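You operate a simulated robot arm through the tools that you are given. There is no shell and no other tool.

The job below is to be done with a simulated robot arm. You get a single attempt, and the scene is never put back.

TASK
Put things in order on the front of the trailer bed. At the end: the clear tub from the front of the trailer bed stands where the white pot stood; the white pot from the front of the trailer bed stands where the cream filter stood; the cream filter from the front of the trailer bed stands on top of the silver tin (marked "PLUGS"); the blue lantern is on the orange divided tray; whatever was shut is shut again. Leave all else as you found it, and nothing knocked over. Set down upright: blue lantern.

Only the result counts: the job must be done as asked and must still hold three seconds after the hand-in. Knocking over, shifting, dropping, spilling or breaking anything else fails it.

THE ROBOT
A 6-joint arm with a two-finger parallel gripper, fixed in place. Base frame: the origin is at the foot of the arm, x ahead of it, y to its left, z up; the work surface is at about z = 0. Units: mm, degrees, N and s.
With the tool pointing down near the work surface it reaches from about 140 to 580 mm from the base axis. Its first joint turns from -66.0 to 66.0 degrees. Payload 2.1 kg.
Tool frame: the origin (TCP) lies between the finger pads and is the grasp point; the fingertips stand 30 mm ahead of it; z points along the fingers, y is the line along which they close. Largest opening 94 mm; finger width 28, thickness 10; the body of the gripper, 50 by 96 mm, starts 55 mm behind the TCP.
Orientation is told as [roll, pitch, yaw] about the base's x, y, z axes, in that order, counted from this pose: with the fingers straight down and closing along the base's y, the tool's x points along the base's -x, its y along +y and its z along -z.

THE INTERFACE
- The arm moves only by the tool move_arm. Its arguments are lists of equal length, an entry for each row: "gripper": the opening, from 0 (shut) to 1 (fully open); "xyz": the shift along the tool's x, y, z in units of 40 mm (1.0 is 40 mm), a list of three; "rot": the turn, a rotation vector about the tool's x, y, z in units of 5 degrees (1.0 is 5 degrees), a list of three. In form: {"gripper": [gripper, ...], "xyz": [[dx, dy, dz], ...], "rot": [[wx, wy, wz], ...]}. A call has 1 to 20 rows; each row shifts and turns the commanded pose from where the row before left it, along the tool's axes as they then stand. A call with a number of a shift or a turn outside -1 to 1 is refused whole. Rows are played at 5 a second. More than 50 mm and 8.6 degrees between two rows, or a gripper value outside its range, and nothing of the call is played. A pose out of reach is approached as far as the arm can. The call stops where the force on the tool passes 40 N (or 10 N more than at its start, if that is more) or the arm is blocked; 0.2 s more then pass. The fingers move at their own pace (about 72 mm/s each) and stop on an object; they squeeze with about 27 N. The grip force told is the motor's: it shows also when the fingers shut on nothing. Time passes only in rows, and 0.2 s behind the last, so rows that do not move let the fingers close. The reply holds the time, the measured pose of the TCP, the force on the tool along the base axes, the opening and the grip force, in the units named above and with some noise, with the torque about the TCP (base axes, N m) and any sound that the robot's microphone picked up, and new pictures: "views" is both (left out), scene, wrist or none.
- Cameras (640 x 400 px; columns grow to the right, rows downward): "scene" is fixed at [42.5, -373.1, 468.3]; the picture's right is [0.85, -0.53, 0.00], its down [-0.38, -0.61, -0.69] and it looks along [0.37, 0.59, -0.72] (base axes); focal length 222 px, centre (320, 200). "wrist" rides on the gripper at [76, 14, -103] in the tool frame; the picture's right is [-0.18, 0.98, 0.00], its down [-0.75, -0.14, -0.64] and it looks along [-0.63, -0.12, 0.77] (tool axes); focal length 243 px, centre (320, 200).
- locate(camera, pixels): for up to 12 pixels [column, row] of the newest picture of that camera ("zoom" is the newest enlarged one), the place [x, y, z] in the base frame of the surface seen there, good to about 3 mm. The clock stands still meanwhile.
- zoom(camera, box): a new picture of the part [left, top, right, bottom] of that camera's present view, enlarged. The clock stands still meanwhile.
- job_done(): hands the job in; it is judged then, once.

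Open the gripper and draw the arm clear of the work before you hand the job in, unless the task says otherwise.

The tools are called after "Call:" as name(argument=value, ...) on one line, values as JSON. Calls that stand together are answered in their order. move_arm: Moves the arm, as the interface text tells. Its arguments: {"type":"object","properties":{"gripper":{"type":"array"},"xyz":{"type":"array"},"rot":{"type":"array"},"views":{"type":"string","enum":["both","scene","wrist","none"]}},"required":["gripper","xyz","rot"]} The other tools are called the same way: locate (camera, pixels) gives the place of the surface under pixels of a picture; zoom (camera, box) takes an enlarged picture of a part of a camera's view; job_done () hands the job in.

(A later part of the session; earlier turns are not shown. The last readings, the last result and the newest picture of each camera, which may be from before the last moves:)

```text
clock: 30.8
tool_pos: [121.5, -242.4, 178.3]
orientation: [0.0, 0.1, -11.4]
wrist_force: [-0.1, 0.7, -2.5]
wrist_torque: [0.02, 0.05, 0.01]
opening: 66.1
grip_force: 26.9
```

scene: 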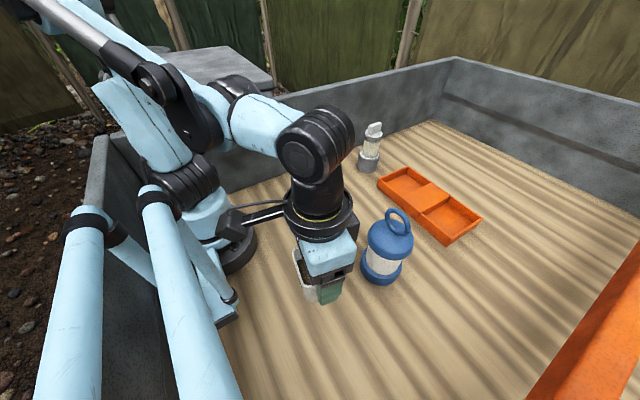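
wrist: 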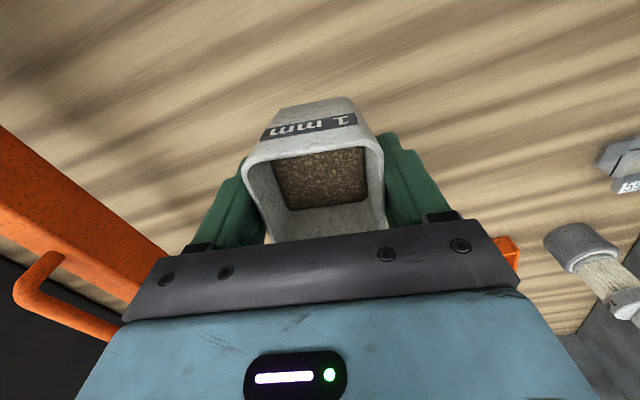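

TCP is at (121.5,−242.4). I lower to about 3 mm above the bed.

Call:
move_arm(gripper=[0.45, 0.45, 0.45, 0.45, 0.45, 0.45, 0.45, 0.45, 0.45], xyz=[[0.02, 0, 0.2], [0, 0, 0.5], [0, 0, 0.6], [0, 0, 0.6], [0, 0, 0.5], [0, 0, 0.3], [0, 0, 0.15], [0, 0, 0.04], [0, 0, 0]], rot=[[0, 0, 0], [0, 0, 0], [0, 0, 0], [0, 0, 0], [0, 0, 0], [0, 0, 0], [0, 0, 0], [0, 0, 0], [0, 0, 0]])

Call:
zoom(camera="scene", box=[280, 230, 376, 330])

```text
clock: 32.8
tool_pos: [120.9, -241.3, 59.1]
orientation: [0.0, -0.1, -11.4]
wrist_force: [-0.3, 0.2, -3.0]
wrist_torque: [0.02, 0.01, -0.02]
opening: 66.3
grip_force: 27.0
```

scene: 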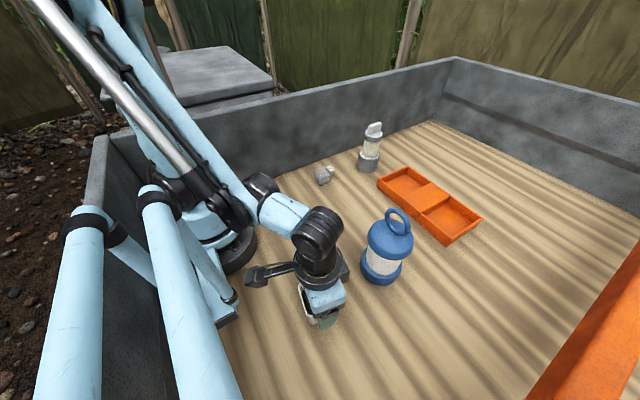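
wrist: 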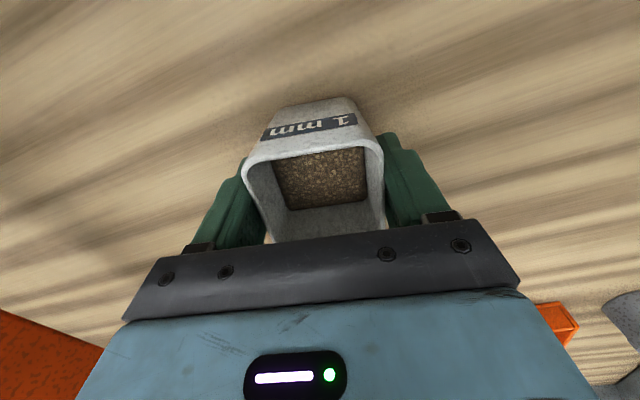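

```text
4.00 times, centred on (328, 280) of scene
```

zoom: 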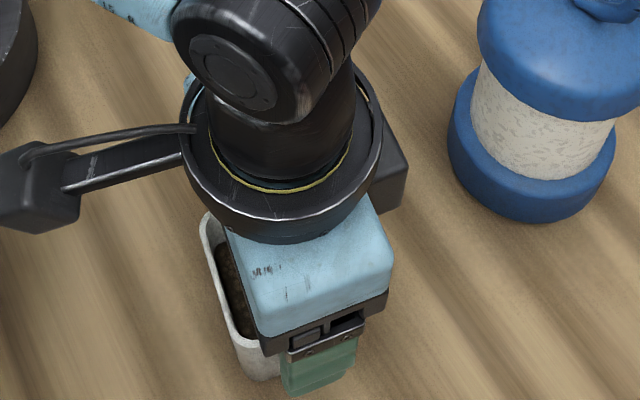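

No contact yet (z-force about −3 N from the pot's weight). I go down in ~0.7 mm steps until the force rises.

Call:
move_arm(gripper=[0.45, 0.45, 0.45, 0.45], xyz=[[0, 0, 0.02], [0, 0, 0.02], [0, 0, 0], [0, 0, 0]], rot=[[0, 0, 0], [0, 0, 0], [0, 0, 0], [0, 0, 0]], views="none")

```text
clock: 33.8
tool_pos: [120.5, -242.4, 58.4]
orientation: [-0.1, 0.0, -11.3]
wrist_force: [0.2, -0.7, -3.0]
wrist_torque: [0.0, 0.02, -0.01]
opening: 66.3
grip_force: 27.0
```

Still no contact; I continue downward.

Call:
move_arm(gripper=[0.45, 0.45, 0.45, 0.45], xyz=[[0, 0, 0.02], [0, 0, 0.015], [0, 0, 0], [0, 0, 0]], rot=[[0, 0, 0], [0, 0, 0], [0, 0, 0], [0, 0, 0]], views="none")

```text
clock: 34.8
tool_pos: [120.4, -241.5, 58.2]
orientation: [0.1, 0.0, -11.4]
wrist_force: [0.3, -0.7, -1.8]
wrist_torque: [-0.01, 0.0, 0.03]
opening: 66.4
grip_force: 27.0
```

Force is beginning to change (−1.8 N); one more small step.

Call:
move_arm(gripper=[0.45, 0.45, 0.45, 0.45], xyz=[[0, 0, 0.015], [0, 0, 0.01], [0, 0, 0], [0, 0, 0]], rot=[[0, 0, 0], [0, 0, 0], [0, 0, 0], [0, 0, 0]], views="none")

```text
clock: 35.8
tool_pos: [119.6, -242.0, 56.8]
orientation: [0.1, 0.0, -11.4]
wrist_force: [-3.8, 3.3, 20.4]
wrist_torque: [0.02, 0.06, 0.0]
opening: 66.0
grip_force: 27.3
```

The pot is on the bed (20 N). I raise a hair, open the fingers, and lift away straight up.

Call:
move_arm(gripper=[0.45, 0.72, 0.76, 0.82, 0.9, 0.95, 0.95, 0.95, 0.95, 0.95, 0.95, 0.95], xyz=[[0, 0, -0.012], [0, 0, 0], [0, 0, 0], [0, 0, 0], [0, 0, 0], [0, 0, 0], [0, 0, -0.3], [0, 0, -0.7], [0, 0, -0.9], [0, 0, -0.9], [0, 0, -0.9], [0, 0, 0]], rot=[[0, 0, 0], [0, 0, 0], [0, 0, 0], [0, 0, 0], [0, 0, 0], [0, 0, 0], [0, 0, 0], [0, 0, 0], [0, 0, 0], [0, 0, 0], [0, 0, 0], [0, 0, 0]])

Call:
zoom(camera="wrist", box=[270, 40, 370, 150])

```text
clock: 38.4
tool_pos: [120.9, -240.7, 204.9]
orientation: [0.1, 0.0, -11.4]
wrist_force: [0.1, 0.7, 0.7]
wrist_torque: [0.01, -0.02, 0.01]
opening: 89.2
grip_force: 0.1
```

scene: 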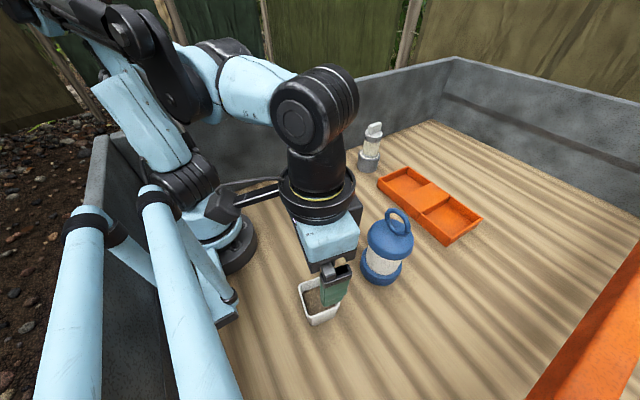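
wrist: 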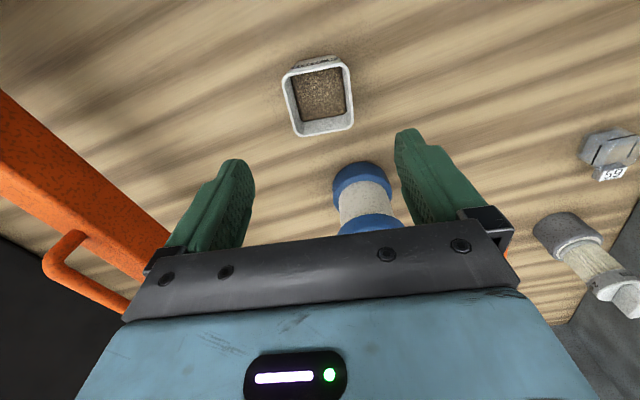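

```text
3.64 times, centred on (320, 95) of wrist
```

zoom: 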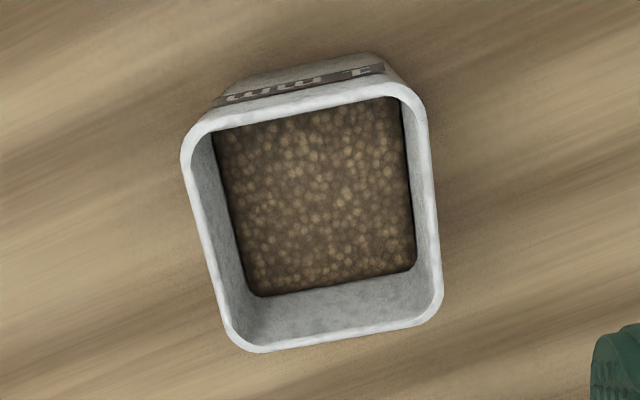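

Pot stands at the filter's old place, grains intact. Next the tub: I go up and over to about (332,76).

Call:
move_arm(gripper=[0.95, 0.95, 0.95, 0.95, 0.95, 0.95, 0.95, 0.95, 0.95, 0.95, 0.95, 0.95, 0.95], xyz=[[0, 0, -0.6], [-0.359, 0.882, 0], [-0.359, 0.882, 0], [-0.359, 0.882, 0], [-0.359, 0.882, 0], [-0.359, 0.882, 0], [-0.359, 0.882, 0], [-0.359, 0.882, 0], [-0.359, 0.882, 0], [-0.359, 0.882, 0], [-0.359, 0.882, 0], [0, 0, 0.9], [0, 0, 0]], rot=[[0, 0, 0], [0, 0, 0], [0, 0, 0], [0, 0, 0], [0, 0, 0], [0, 0, 0], [0, 0, 0], [0, 0, 0], [0, 0, 0], [0, 0, 0], [0, 0, 0], [0, 0, 0], [0, 0, 0]])

Call:
zoom(camera="wrist", box=[280, 30, 360, 120])

```text
clock: 41.2
tool_pos: [330.1, 75.3, 193.5]
orientation: [0.0, -0.1, -11.5]
wrist_force: [0.3, 0.0, -0.5]
wrist_torque: [-0.03, -0.03, 0.04]
opening: 89.0
grip_force: 0.1
```

scene: 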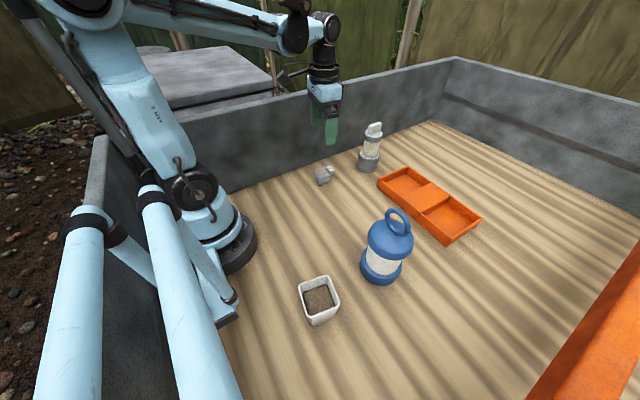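
wrist: 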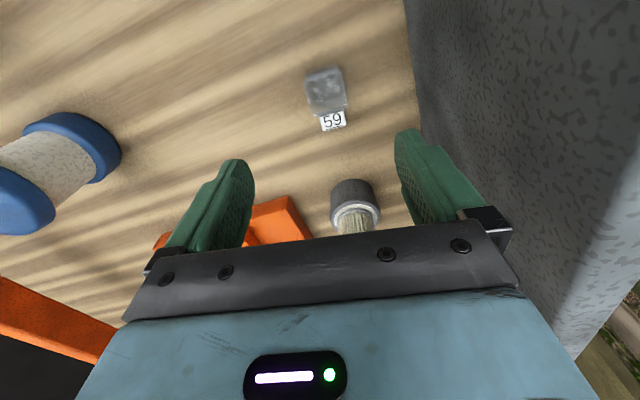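

```text
4.44 times, centred on (320, 75) of wrist
```

zoom: 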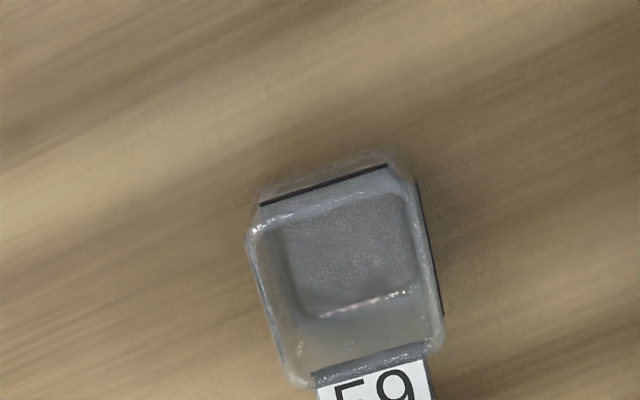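

The tub's rim corners are at (252,225), (408,185), (440,345), (290,382) in the zoom; since it is clear, I locate the opaque tag and stripes for a cross-check.

Call:
locate(camera="wrist", pixels=[[321, 118], [342, 111], [346, 125], [323, 131], [333, 121]])

Call:
locate(camera="zoom", pixels=[[324, 185], [264, 204], [384, 166], [430, 250], [260, 300], [335, 220], [350, 255]])

Call:
zoom(camera="scene", box=[305, 155, 345, 195])

```text
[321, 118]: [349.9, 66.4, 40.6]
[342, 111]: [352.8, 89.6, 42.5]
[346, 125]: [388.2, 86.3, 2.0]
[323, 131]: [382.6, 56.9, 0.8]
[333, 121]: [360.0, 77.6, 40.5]
```

```text
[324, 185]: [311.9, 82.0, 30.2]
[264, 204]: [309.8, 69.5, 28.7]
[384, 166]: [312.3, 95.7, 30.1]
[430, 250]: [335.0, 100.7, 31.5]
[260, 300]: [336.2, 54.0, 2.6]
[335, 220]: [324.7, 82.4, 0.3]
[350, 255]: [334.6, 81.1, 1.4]
```

```text
10.00 times, centred on (325, 175) of scene
```

zoom: 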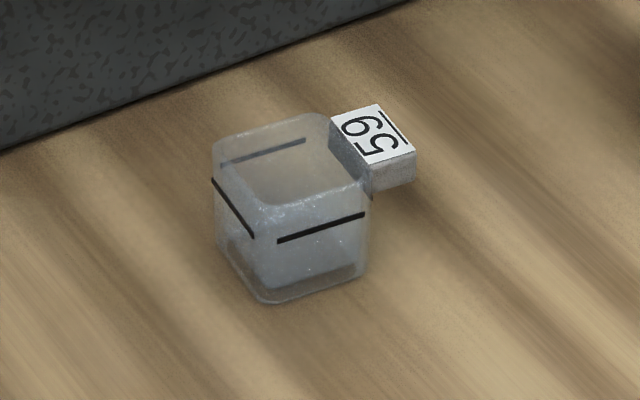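

I locate the scene-side stripes and tag to pin the tub's faces.

Call:
locate(camera="zoom", pixels=[[280, 240], [320, 227], [362, 215], [222, 192], [250, 232], [232, 208], [335, 120], [380, 106], [412, 150], [375, 162], [262, 150], [300, 141]])

```text
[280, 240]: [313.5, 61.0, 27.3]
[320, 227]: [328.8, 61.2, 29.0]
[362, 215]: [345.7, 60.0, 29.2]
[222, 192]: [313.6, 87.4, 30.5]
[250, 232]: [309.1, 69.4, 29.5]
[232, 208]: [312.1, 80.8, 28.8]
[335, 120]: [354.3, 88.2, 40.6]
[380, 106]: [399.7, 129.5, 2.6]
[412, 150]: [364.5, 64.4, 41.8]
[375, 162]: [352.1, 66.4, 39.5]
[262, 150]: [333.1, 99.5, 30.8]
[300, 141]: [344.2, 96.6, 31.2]
```

Faces: y≈60.7 to ~100, x≈311 to ~350, so tub centre ≈ (331.5,80), yaw ≈ −8.5°. I adjust and descend to TCP z≈36.

Call:
move_arm(gripper=[0.95, 0.95, 0.95, 0.95, 0.95, 0.95, 0.95], xyz=[[-0.01, 0.122, 0.6], [0, 0, 0.8], [0, 0, 0.8], [0, 0, 0.8], [0, 0, 0.6], [0, 0, 0.32], [0, 0, 0]], rot=[[0, 0, -0.6], [0, 0, 0], [0, 0, 0], [0, 0, 0], [0, 0, 0], [0, 0, 0], [0, 0, 0]])

```text
clock: 42.8
tool_pos: [331.8, 78.7, 36.6]
orientation: [0.1, -0.2, -8.4]
wrist_force: [-0.5, 0.5, 0.1]
wrist_torque: [-0.01, 0.04, -0.01]
opening: 89.6
grip_force: 0.0
```

scene: 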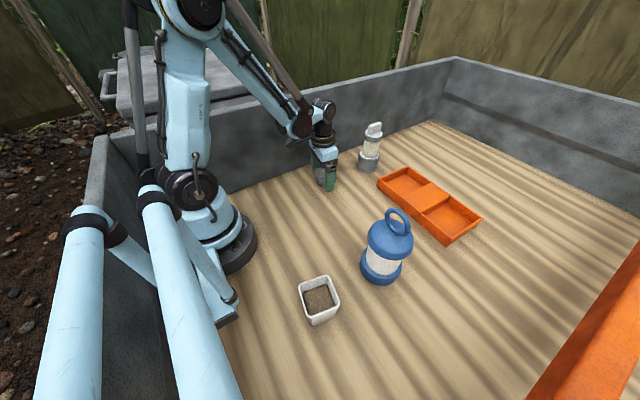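
wrist: 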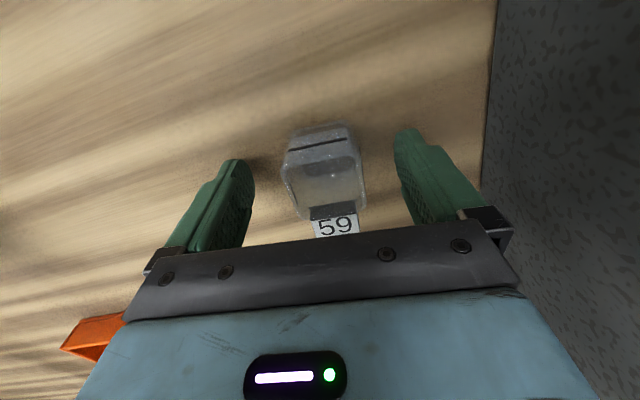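

The tub is centred between the fingers at (325,170). I close slowly.

Call:
move_arm(gripper=[0.7, 0.6, 0.52, 0.48, 0.44, 0.4, 0.36, 0.3, 0.3], xyz=[[0, 0, 0], [0, 0, 0], [0, 0, 0], [0, 0, 0], [0, 0, 0], [0, 0, 0], [0, 0, 0], [0, 0, 0], [0, 0, 0]], rot=[[0, 0, 0], [0, 0, 0], [0, 0, 0], [0, 0, 0], [0, 0, 0], [0, 0, 0], [0, 0, 0], [0, 0, 0], [0, 0, 0]])

Call:
zoom(camera="wrist", box=[240, 100, 400, 250])

```text
clock: 44.8
tool_pos: [332.4, 76.9, 35.7]
orientation: [-0.1, -0.1, -8.3]
wrist_force: [0.7, 0.2, -0.3]
wrist_torque: [-0.01, -0.01, 0.06]
opening: 43.1
grip_force: 27.1
```

scene: 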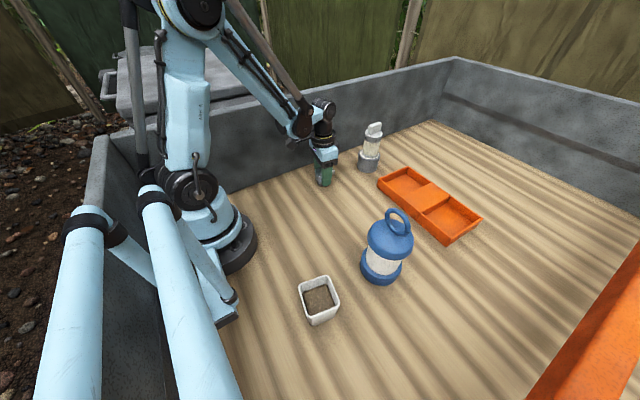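
wrist: 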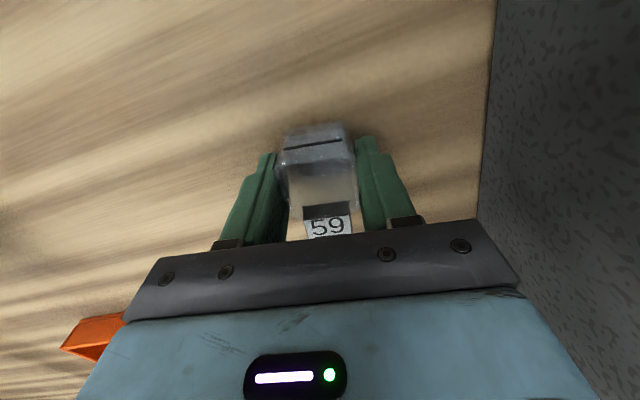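

```text
2.67 times, centred on (320, 175) of wrist
```

zoom: 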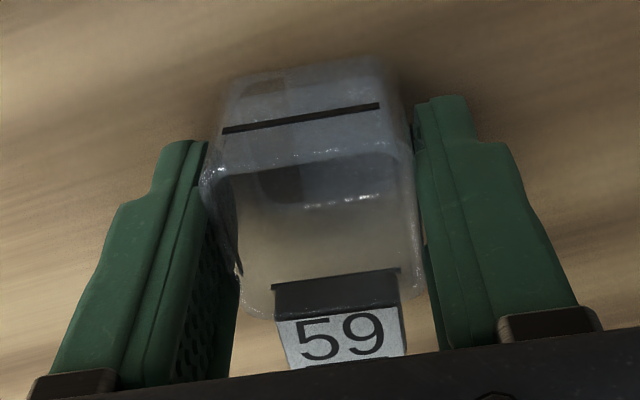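

Tub gripped at 43 mm. I lift 60 mm gently, then carry it to (199.5,79.5).

Call:
move_arm(gripper=[0.3, 0.3, 0.3, 0.3, 0.3, 0.3, 0.3, 0.3, 0.3, 0.3, 0.3, 0.3, 0.3, 0.3, 0.3], xyz=[[0, 0, -0.12], [0, 0, -0.3], [0, 0, -0.5], [0, 0, -0.4], [0, 0, -0.18], [0.15, -0.02, 0], [0.37, -0.05, 0], [0.5, -0.068, 0], [0.6, -0.082, 0], [0.6, -0.082, 0], [0.5, -0.068, 0], [0.37, -0.05, 0], [0.205, -0.028, 0], [0, 0, 0], [0, 0, 0]], rot=[[0, 0, 0], [0, 0, 0], [0, 0, 0], [0, 0, 0], [0, 0, 0], [0, 0, 0], [0, 0, 0], [0, 0, 0], [0, 0, 0], [0, 0, 0], [0, 0, 0], [0, 0, 0], [0, 0, 0], [0, 0, 0], [0, 0, 0]])

Call:
zoom(camera="wrist", box=[240, 100, 400, 250])

```text
clock: 48.0
tool_pos: [198.8, 82.2, 96.7]
orientation: [0.0, -0.1, -8.5]
wrist_force: [-0.6, -0.4, -0.7]
wrist_torque: [-0.01, 0.02, -0.04]
opening: 43.3
grip_force: 26.7
```

scene: 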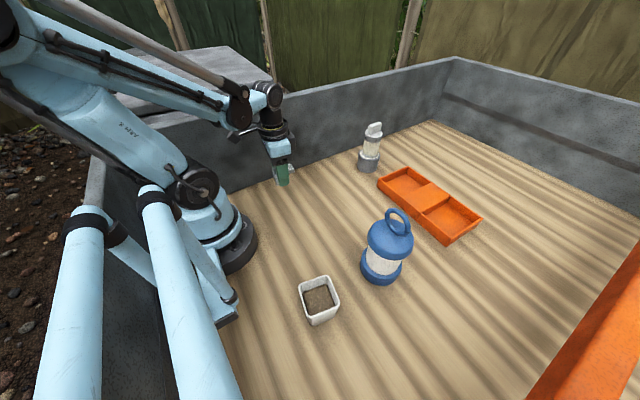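
wrist: 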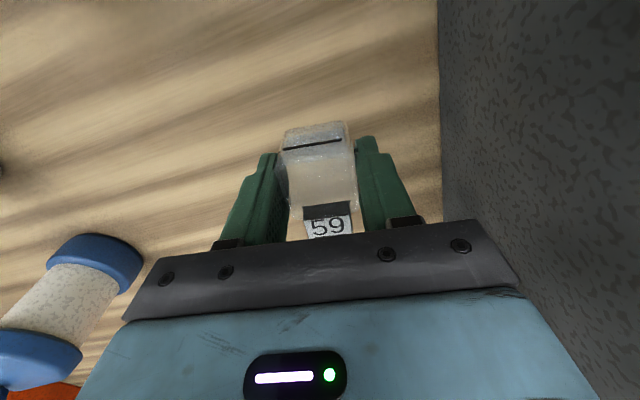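

```text
2.67 times, centred on (320, 175) of wrist
```

zoom: 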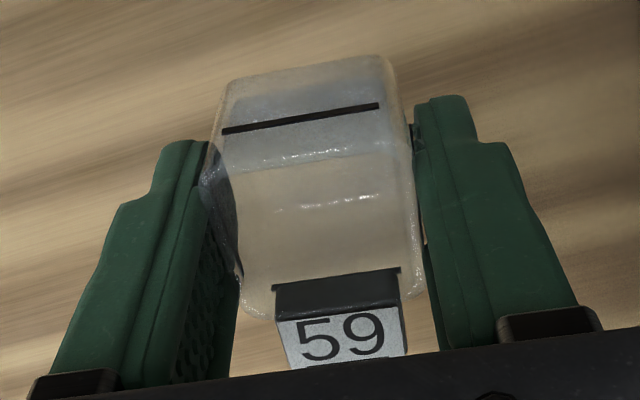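

Tub held level at (199,82). I lower it to about 2 mm above the bed.

Call:
move_arm(gripper=[0.3, 0.3, 0.3, 0.3, 0.3, 0.3, 0.3], xyz=[[-0.02, -0.04, 0.2], [0, 0, 0.45], [0, 0, 0.45], [0, 0, 0.25], [0, 0, 0.1], [0, 0, 0], [0, 0, 0]], rot=[[0, 0, 0], [0, 0, 0], [0, 0, 0], [0, 0, 0], [0, 0, 0], [0, 0, 0], [0, 0, 0]], views="none")

```text
clock: 49.6
tool_pos: [200.2, 79.4, 39.4]
orientation: [0.0, -0.1, -8.4]
wrist_force: [0.4, 0.3, -0.4]
wrist_torque: [0.03, -0.02, -0.02]
opening: 43.2
grip_force: 27.5
```

No contact yet. I step down by ~0.7 mm.

Call:
move_arm(gripper=[0.3, 0.3, 0.3, 0.3, 0.3], xyz=[[0, 0, 0.02], [0, 0, 0.02], [0, 0, 0.015], [0, 0, 0], [0, 0, 0]], rot=[[0, 0, 0], [0, 0, 0], [0, 0, 0], [0, 0, 0], [0, 0, 0]], views="none")

```text
clock: 50.8
tool_pos: [200.2, 79.8, 37.6]
orientation: [0.1, -0.1, -8.4]
wrist_force: [0.3, -1.2, 1.5]
wrist_torque: [0.02, 0.0, -0.01]
opening: 43.3
grip_force: 27.2
```

Force +1.5 N hints at contact; one more small step to confirm.

Call:
move_arm(gripper=[0.3, 0.3, 0.3], xyz=[[0, 0, 0.015], [0, 0, 0], [0, 0, 0]], rot=[[0, 0, 0], [0, 0, 0], [0, 0, 0]], views="none")

```text
clock: 51.6
tool_pos: [201.4, 80.1, 35.9]
orientation: [0.1, -0.1, -8.4]
wrist_force: [0.1, 0.2, 23.3]
wrist_torque: [0.03, 0.05, 0.01]
opening: 43.4
grip_force: 26.6
```

The tub is on the bed. I ease off, open, and rise straight up.

Call:
move_arm(gripper=[0.3, 0.48, 0.55, 0.65, 0.8, 0.9, 0.9, 0.9, 0.9, 0.9, 0.9, 0.9], xyz=[[0, 0, -0.012], [0, 0, 0], [0, 0, 0], [0, 0, 0], [0, 0, 0], [0, 0, -0.2], [0, 0, -0.6], [0, 0, -0.9], [0, 0, -0.9], [0, 0, -0.9], [0, 0, -0.9], [0, 0, 0]], rot=[[0, 0, 0], [0, 0, 0], [0, 0, 0], [0, 0, 0], [0, 0, 0], [0, 0, 0], [0, 0, 0], [0, 0, 0], [0, 0, 0], [0, 0, 0], [0, 0, 0], [0, 0, 0]])

Call:
zoom(camera="wrist", box=[270, 30, 370, 140])

Call:
zoom(camera="scene", box=[260, 160, 308, 210])

```text
clock: 54.2
tool_pos: [198.5, 77.5, 215.3]
orientation: [0.0, -0.2, -8.4]
wrist_force: [-0.1, 0.3, -1.1]
wrist_torque: [0.03, -0.01, -0.01]
opening: 84.6
grip_force: 0.0
```

scene: 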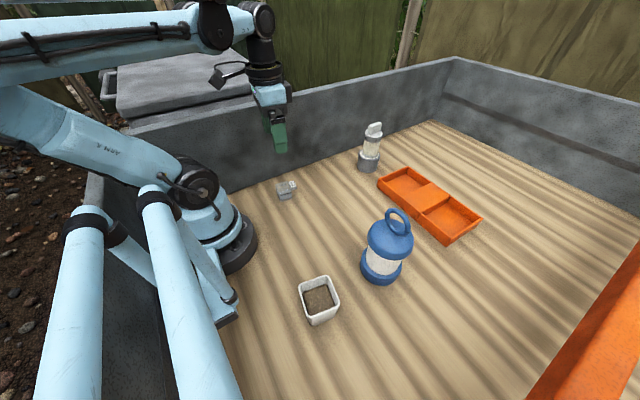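
wrist: 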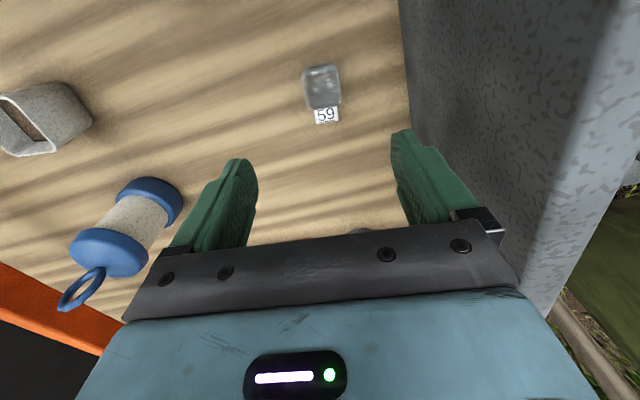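

```text
3.64 times, centred on (320, 85) of wrist
```

zoom: 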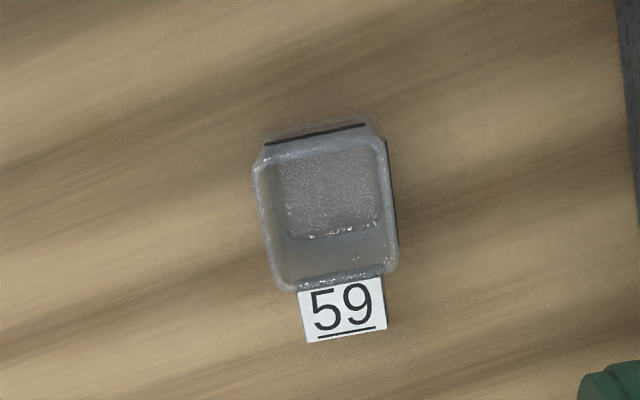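

```text
8.00 times, centred on (284, 185) of scene
```

zoom: 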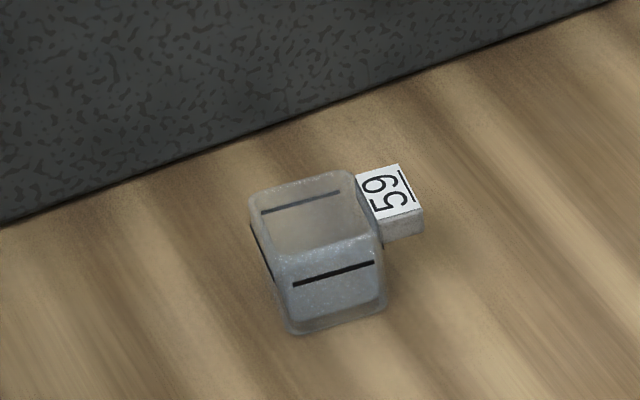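

Tub now stands in the pot's old place with the tag beside it. Next the lantern: I rise to z≈290, move above (276,−245) and turn to yaw −90° to straddle its ring.

Call:
move_arm(gripper=[0.9, 0.9, 0.9, 0.9, 0.9, 0.9, 0.9, 0.9, 0.9, 0.9, 0.9, 0.9], xyz=[[0, 0, -0.94], [0, 0, -0.94], [-0.344, -0.855, 0], [-0.344, -0.855, 0], [-0.344, -0.855, 0], [-0.344, -0.855, 0], [-0.344, -0.855, 0], [-0.344, -0.855, 0], [-0.344, -0.855, 0], [-0.344, -0.855, 0], [-0.344, -0.855, 0], [0, 0, 0]], rot=[[0, 0, 0], [0, 0, 0], [0, 0, 0], [0, 0, 0], [0, 0, 0], [0, 0, 0], [0, 0, 0], [0, 0, 0], [0, 0, 0], [0, 0, 0], [0, 0, 0], [0, 0, 0]], views="none")

Call:
move_arm(gripper=[0.9, 0.9, 0.9, 0.9, 0.9, 0.9, 0.9, 0.9, 0.9, 0.9, 0.9, 0.9, 0.9, 0.9, 0.9, 0.9, 0.9, 0.9], xyz=[[0, 0, 0], [0, 0, 0], [0, 0, 0], [0, 0, 0], [0, 0, 0], [0, 0, 0], [0, 0, 0], [0, 0, 0], [0, 0, 0], [0, 0, 0], [0, 0, 0], [0, 0, 0], [0, 0, 0], [0, 0, 0], [0, 0, 0], [0, 0, 0], [0, 0, 0], [0, 0, 0]], rot=[[0, 0, 1], [0, 0, 1], [0, 0, 1], [0, 0, 1], [0, 0, 1], [0, 0, 1], [0, 0, 1], [0, 0, 1], [0, 0, 1], [0, 0, 1], [0, 0, 1], [0, 0, 1], [0, 0, 1], [0, 0, 1], [0, 0, 1], [0, 0, 1], [0, 0, 0.32], [0, 0, 0]])

```text
clock: 56.8
tool_pos: [278.3, -243.8, 287.6]
orientation: [0.0, -0.1, -8.4]
wrist_force: [-0.4, 0.2, 0.2]
wrist_torque: [0.02, 0.03, -0.02]
opening: 84.6
grip_force: 0.2
```

```text
clock: 60.6
tool_pos: [277.4, -242.9, 288.7]
orientation: [0.1, 0.0, -90.0]
wrist_force: [-0.9, -0.9, -0.1]
wrist_torque: [0.01, 0.01, -0.01]
opening: 84.6
grip_force: 0.1
```

scene: 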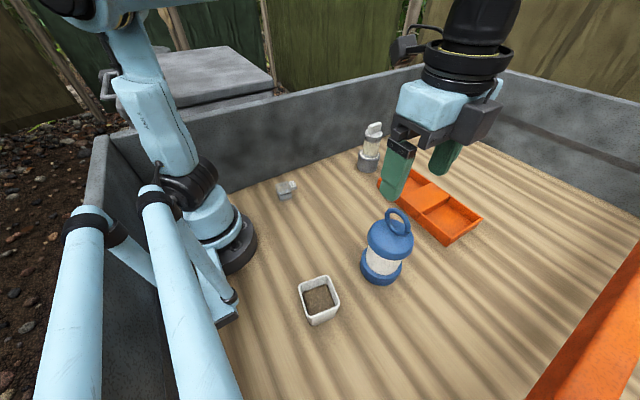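
wrist: 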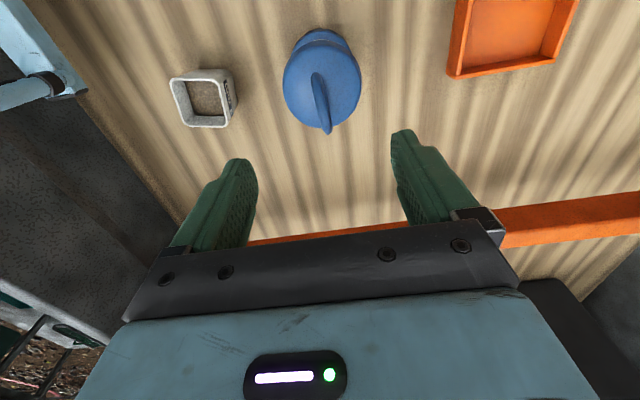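

Lantern is at (322,80), its ring edge-on from (315,75) to (328,133) in the wrist view. I zoom and locate.

Call:
zoom(camera="wrist", box=[272, 20, 372, 140])

Call:
zoom(camera="scene", box=[350, 200, 425, 295])

```text
3.33 times, centred on (322, 80) of wrist
```

zoom: 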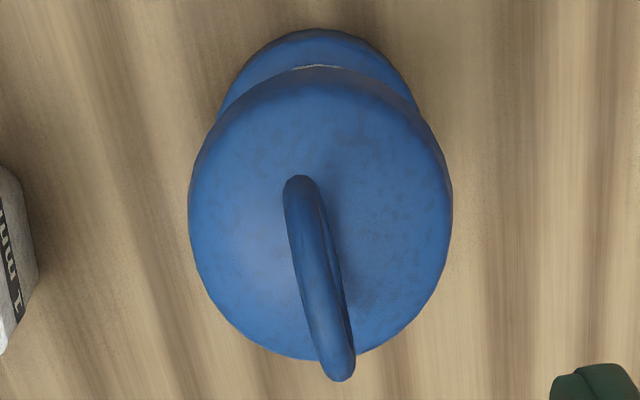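

```text
4.21 times, centred on (388, 248) of scene
```

zoom: 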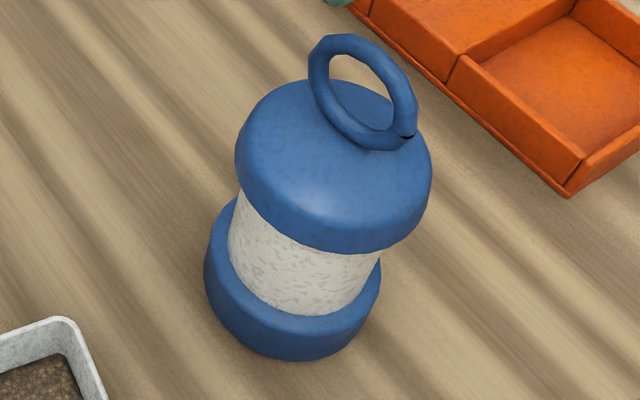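

Lid ≈85 mm and base ≈88 mm wide, so a compartment (~90 mm) is too tight; the flat centre platform (66×117 at z 36) will support it. I locate the ring and lid edges.

Call:
zoom(camera="wrist", box=[272, 20, 372, 140])

Call:
locate(camera="zoom", pixels=[[300, 185], [312, 260], [330, 330], [340, 372], [300, 210], [345, 365], [325, 365], [195, 200], [446, 200], [320, 75], [250, 90], [400, 110]])

```text
3.33 times, centred on (322, 80) of wrist
```

zoom: 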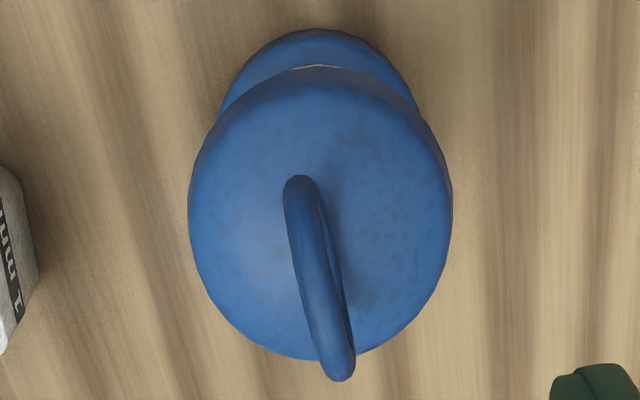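

```text
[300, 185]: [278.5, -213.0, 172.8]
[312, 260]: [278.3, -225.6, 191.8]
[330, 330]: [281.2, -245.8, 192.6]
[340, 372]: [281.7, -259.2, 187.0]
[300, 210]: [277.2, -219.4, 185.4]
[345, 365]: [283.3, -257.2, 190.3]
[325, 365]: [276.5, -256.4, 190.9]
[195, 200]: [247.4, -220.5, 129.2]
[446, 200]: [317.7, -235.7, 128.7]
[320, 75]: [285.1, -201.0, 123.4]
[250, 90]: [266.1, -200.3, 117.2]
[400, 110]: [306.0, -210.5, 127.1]
```

Ring runs from (278,−213) to (282,−265), top z≈195, so yaw −85.3° and centre ≈ (280,−240). I align and look before descending.

Call:
move_arm(gripper=[0.6, 0.5, 0.5, 0.5], xyz=[[0, 0, 0], [0.078, 0.06, 0.4], [0, 0, 0.4], [0, 0, 0]], rot=[[0, 0, -0.93], [0, 0, 0], [0, 0, 0], [0, 0, 0]])

Call:
zoom(camera="wrist", box=[240, 20, 400, 180])

```text
clock: 61.6
tool_pos: [280.1, -241.2, 256.9]
orientation: [0.1, 0.0, -85.4]
wrist_force: [0.1, 0.1, 0.1]
wrist_torque: [-0.01, -0.02, 0.01]
opening: 46.9
grip_force: 0.0
```

scene: 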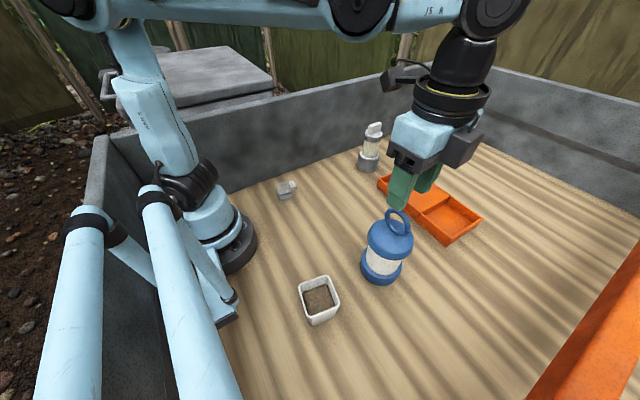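
wrist: 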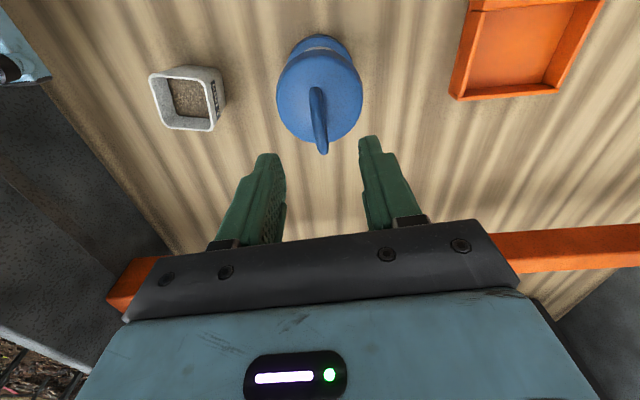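

```text
2.50 times, centred on (320, 100) of wrist
```

zoom: 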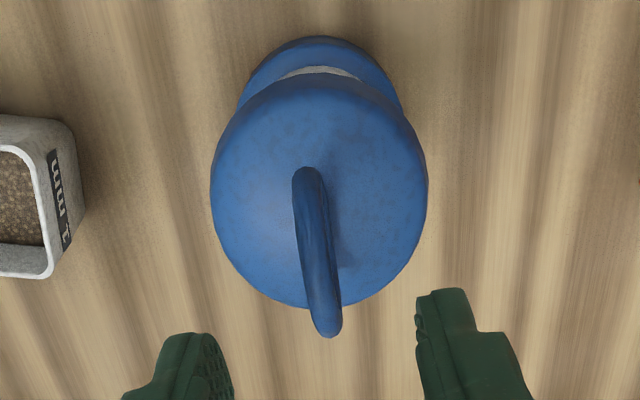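

Ring lies midway between the fingers (u≈318). I descend to TCP z≈184.

Call:
move_arm(gripper=[0.5, 0.5, 0.5, 0.5, 0.5], xyz=[[0, 0, 0.5], [0, 0, 0.5], [0, 0, 0.5], [0, 0, 0.3], [0, 0, 0]], rot=[[0, 0, 0], [0, 0, 0], [0, 0, 0], [0, 0, 0], [0, 0, 0]])

Call:
zoom(camera="scene", box=[350, 170, 430, 270])

```text
clock: 62.8
tool_pos: [279.5, -238.4, 183.3]
orientation: [0.1, 0.0, -85.4]
wrist_force: [-1.0, -0.2, 0.2]
wrist_torque: [-0.02, 0.0, -0.03]
opening: 47.0
grip_force: 0.0
```

scene: 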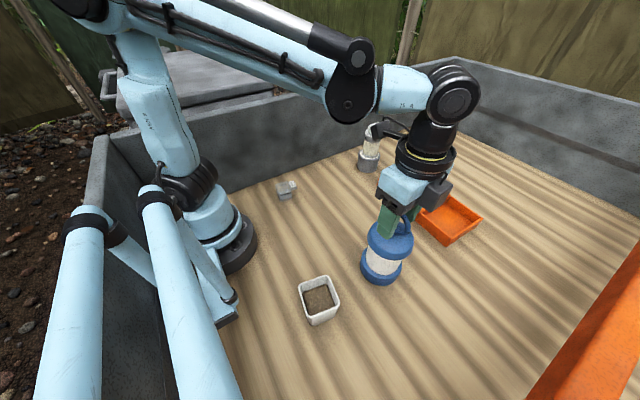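
wrist: 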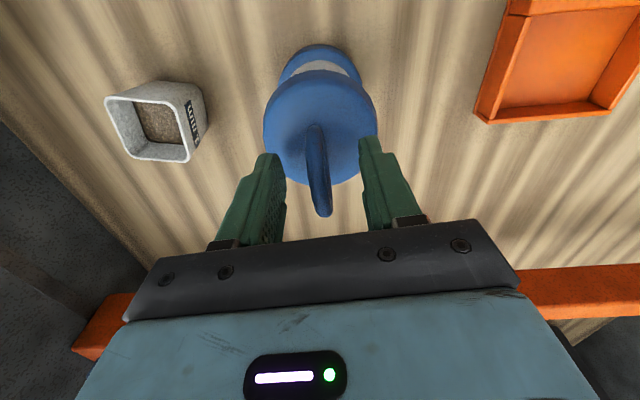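

```text
4.00 times, centred on (390, 220) of scene
```

zoom: 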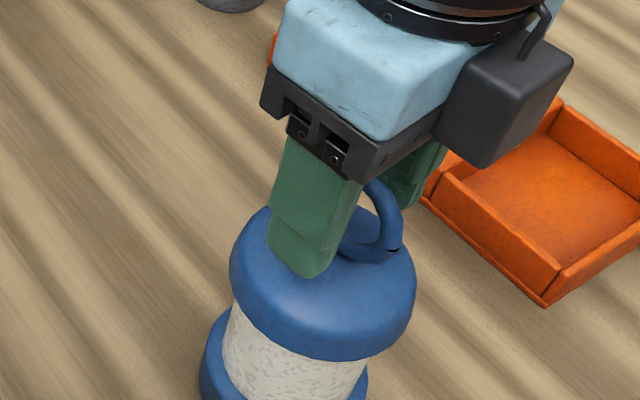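

The fingers straddle the ring's middle. I close on it.

Call:
move_arm(gripper=[0.35, 0.25, 0.2, 0.15, 0.1, 0.05, 0.0, 0.0], xyz=[[0, 0, 0], [0, 0, 0], [0, 0, 0], [0, 0, 0], [0, 0, 0], [0, 0, 0], [0, 0, 0], [0, 0, 0]], rot=[[0, 0, 0], [0, 0, 0], [0, 0, 0], [0, 0, 0], [0, 0, 0], [0, 0, 0], [0, 0, 0], [0, 0, 0]])

Call:
zoom(camera="scene", box=[350, 200, 430, 300])

```text
clock: 64.6
tool_pos: [281.3, -239.6, 182.6]
orientation: [0.2, 0.0, -85.3]
wrist_force: [-0.5, 0.3, 0.9]
wrist_torque: [0.02, -0.01, 0.0]
opening: 12.6
grip_force: 27.0
```

scene: 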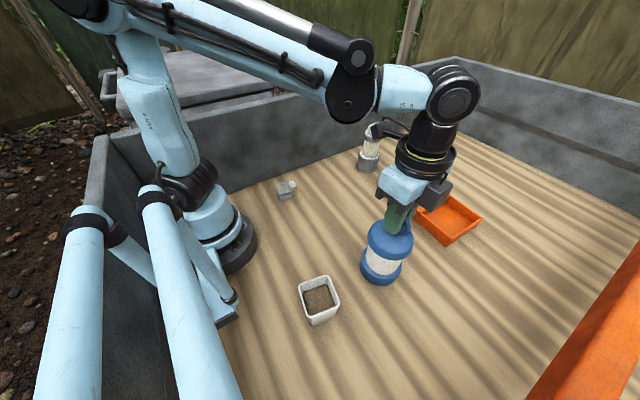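
wrist: 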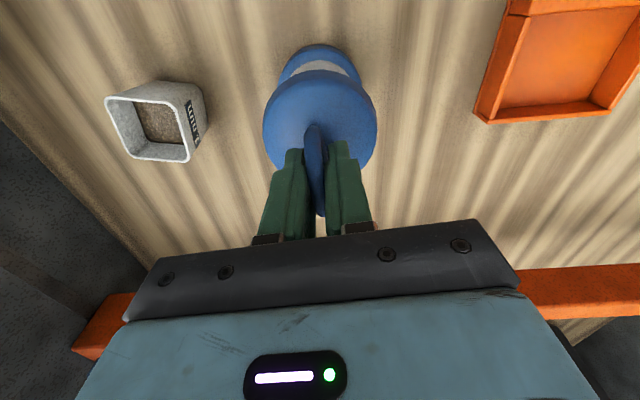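

```text
4.00 times, centred on (390, 250) of scene
```

zoom: 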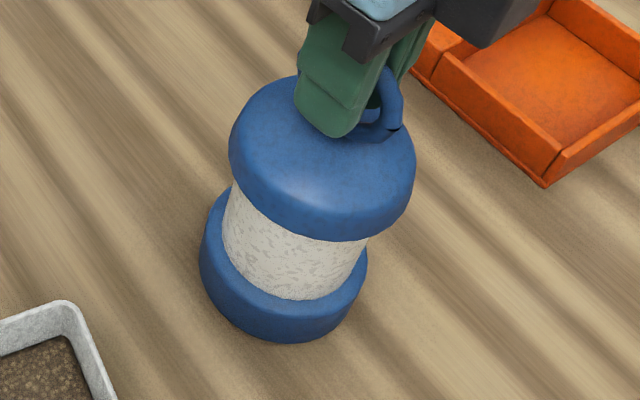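

Ring gripped (12.6 mm). I lift slowly by 65 mm and check that it hangs upright.

Call:
move_arm(gripper=[0, 0, 0, 0, 0, 0, 0, 0, 0], xyz=[[0, 0, -0.08], [0, 0, -0.15], [0, 0, -0.25], [0, 0, -0.35], [0, 0, -0.35], [0, 0, -0.27], [0, 0, -0.15], [0, 0, 0], [0, 0, 0]], rot=[[0, 0, 0], [0, 0, 0], [0, 0, 0], [0, 0, 0], [0, 0, 0], [0, 0, 0], [0, 0, 0], [0, 0, 0], [0, 0, 0]])

Call:
zoom(camera="scene", box=[350, 170, 430, 270])

```text
clock: 66.6
tool_pos: [278.3, -241.5, 248.2]
orientation: [0.1, 0.0, -85.4]
wrist_force: [-0.1, -0.2, -2.4]
wrist_torque: [0.01, 0.01, 0.02]
opening: 12.8
grip_force: 26.4
```

scene: 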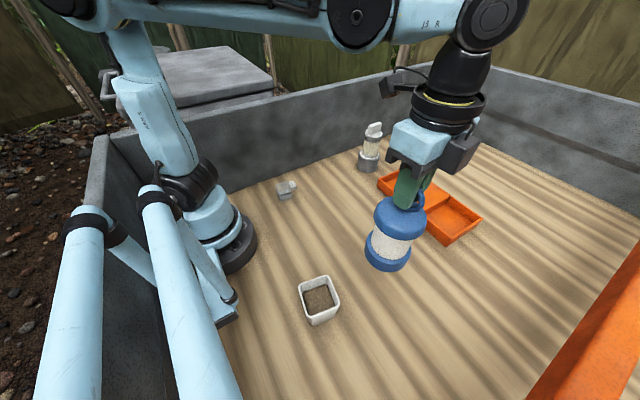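
wrist: 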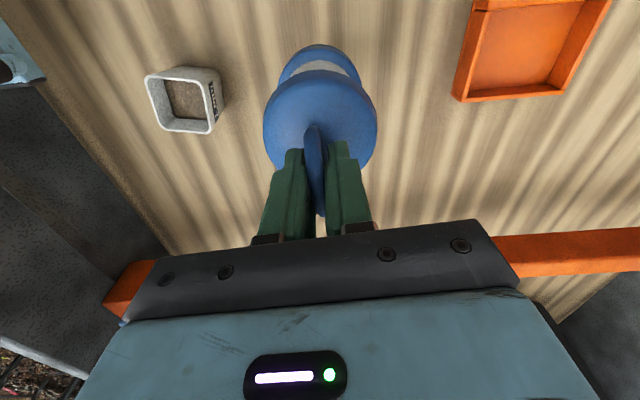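

```text
4.00 times, centred on (390, 220) of scene
```

zoom: 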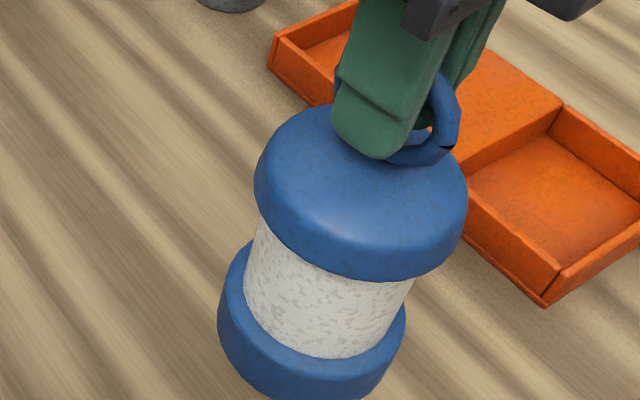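

Lantern hangs straight (≈0.24 kg). I carry it smoothly to above the tray platform at (510,−163).

Call:
move_arm(gripper=[0, 0, 0, 0, 0, 0, 0, 0, 0, 0, 0, 0, 0, 0, 0], xyz=[[0.047, 0.188, 0], [0.093, 0.376, 0], [0.124, 0.501, 0], [0.155, 0.627, 0], [0.155, 0.627, 0], [0.155, 0.627, 0], [0.155, 0.627, 0], [0.155, 0.627, 0], [0.155, 0.627, 0], [0.124, 0.501, 0], [0.093, 0.376, 0], [0.047, 0.188, 0], [0, 0, 0], [0, 0, 0], [0, 0, 0]], rot=[[0, 0, 0], [0, 0, 0], [0, 0, 0], [0, 0, 0], [0, 0, 0], [0, 0, 0], [0, 0, 0], [0, 0, 0], [0, 0, 0], [0, 0, 0], [0, 0, 0], [0, 0, 0], [0, 0, 0], [0, 0, 0], [0, 0, 0]])

Call:
zoom(camera="scene", box=[370, 100, 500, 250])

```text
clock: 69.8
tool_pos: [510.5, -160.7, 248.1]
orientation: [0.1, 0.0, -85.4]
wrist_force: [0.8, -1.0, -3.3]
wrist_torque: [0.03, -0.01, 0.01]
opening: 13.1
grip_force: 27.2
```

scene: 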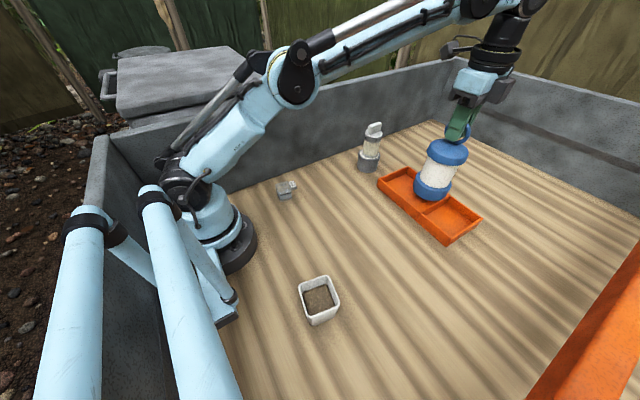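
wrist: 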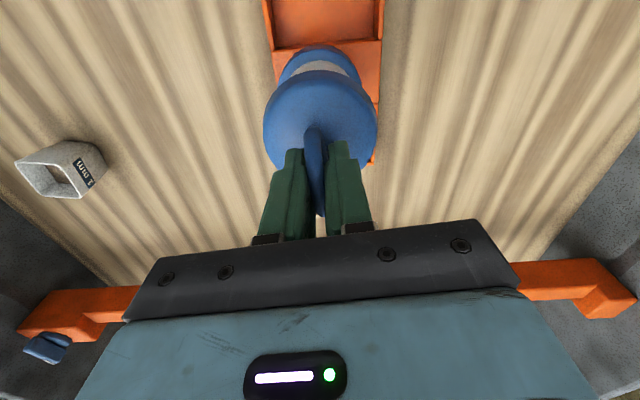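

```text
2.67 times, centred on (435, 175) of scene
```

zoom: 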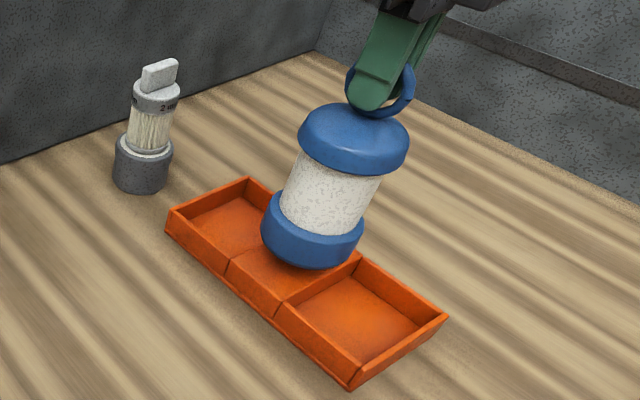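

I locate the lantern's base edges and the platform edges to verify alignment before lowering.

Call:
locate(camera="zoom", pixels=[[264, 225], [360, 240], [305, 262], [304, 125], [405, 150], [350, 172], [230, 262], [275, 310], [360, 252], [250, 270], [277, 200], [355, 225]])

Call:
zoom(camera="wrist", box=[240, 0, 400, 160])

```text
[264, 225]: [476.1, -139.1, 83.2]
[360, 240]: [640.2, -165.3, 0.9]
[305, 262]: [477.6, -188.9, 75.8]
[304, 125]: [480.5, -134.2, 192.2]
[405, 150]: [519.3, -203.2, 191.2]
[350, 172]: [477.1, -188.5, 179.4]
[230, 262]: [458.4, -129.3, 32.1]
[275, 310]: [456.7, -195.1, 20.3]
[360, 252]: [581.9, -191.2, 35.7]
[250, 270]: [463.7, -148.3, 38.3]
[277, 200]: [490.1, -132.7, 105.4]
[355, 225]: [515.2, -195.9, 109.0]
```

```text
2.50 times, centred on (320, 80) of wrist
```

zoom: 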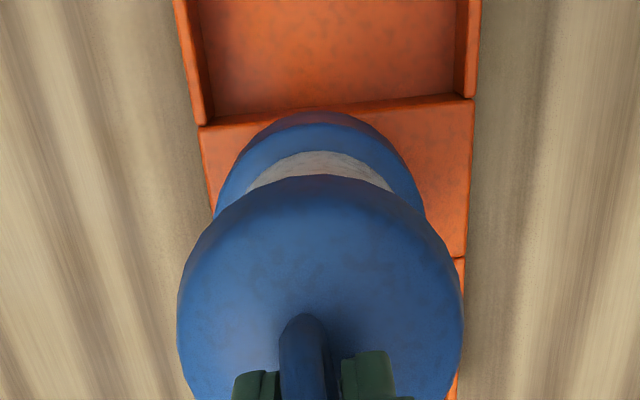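

Base centre works out to about (512,−163.5), over the platform (y −130…−196, x 460…577). I lower slowly to ~3 mm above it.

Call:
move_arm(gripper=[0, 0, 0, 0, 0, 0, 0, 0], xyz=[[0, 0, 0.08], [0, 0, 0.15], [0, 0, 0.17], [0, 0, 0.12], [0, 0, 0.08], [0, 0, 0.04], [0, 0, 0], [0, 0, 0]], rot=[[0, 0, 0], [0, 0, 0], [0, 0, 0], [0, 0, 0], [0, 0, 0], [0, 0, 0], [0, 0, 0], [0, 0, 0]])

Call:
zoom(camera="scene", box=[370, 120, 490, 250])

```text
clock: 71.6
tool_pos: [509.4, -163.4, 222.0]
orientation: [0.1, 0.0, -85.4]
wrist_force: [-0.1, 0.7, -3.3]
wrist_torque: [0.02, 0.04, 0.0]
opening: 12.9
grip_force: 26.6
```

scene: 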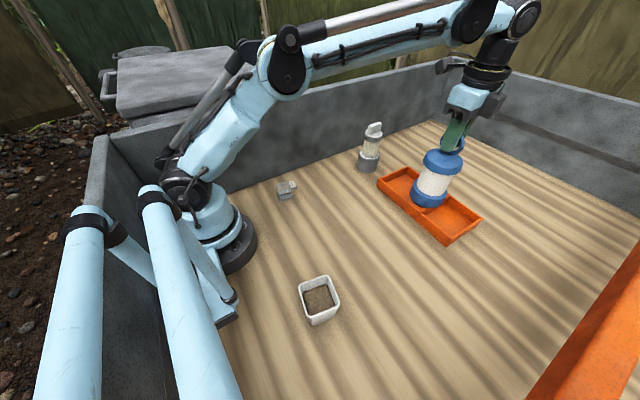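
wrist: 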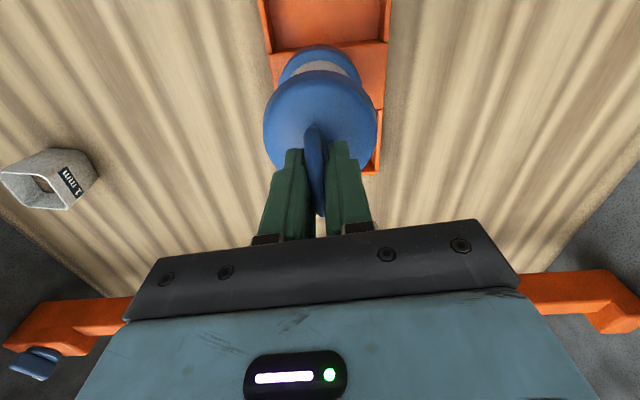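

```text
3.08 times, centred on (430, 185) of scene
```

zoom: 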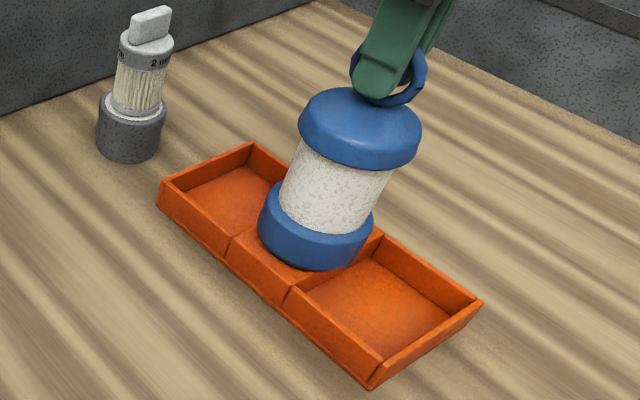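

The base sits centrally above the platform. I step down in ~0.8 mm increments.

Call:
move_arm(gripper=[0, 0, 0, 0, 0], xyz=[[0, 0, 0.02], [0, 0, 0.02], [0, 0, 0.015], [0, 0, 0], [0, 0, 0]], rot=[[0, 0, 0], [0, 0, 0], [0, 0, 0], [0, 0, 0], [0, 0, 0]], views="none")

```text
clock: 72.8
tool_pos: [509.0, -161.4, 220.4]
orientation: [-0.1, 0.0, -85.4]
wrist_force: [0.2, -1.9, -3.1]
wrist_torque: [0.02, 0.0, 0.0]
opening: 12.8
grip_force: 27.1
```

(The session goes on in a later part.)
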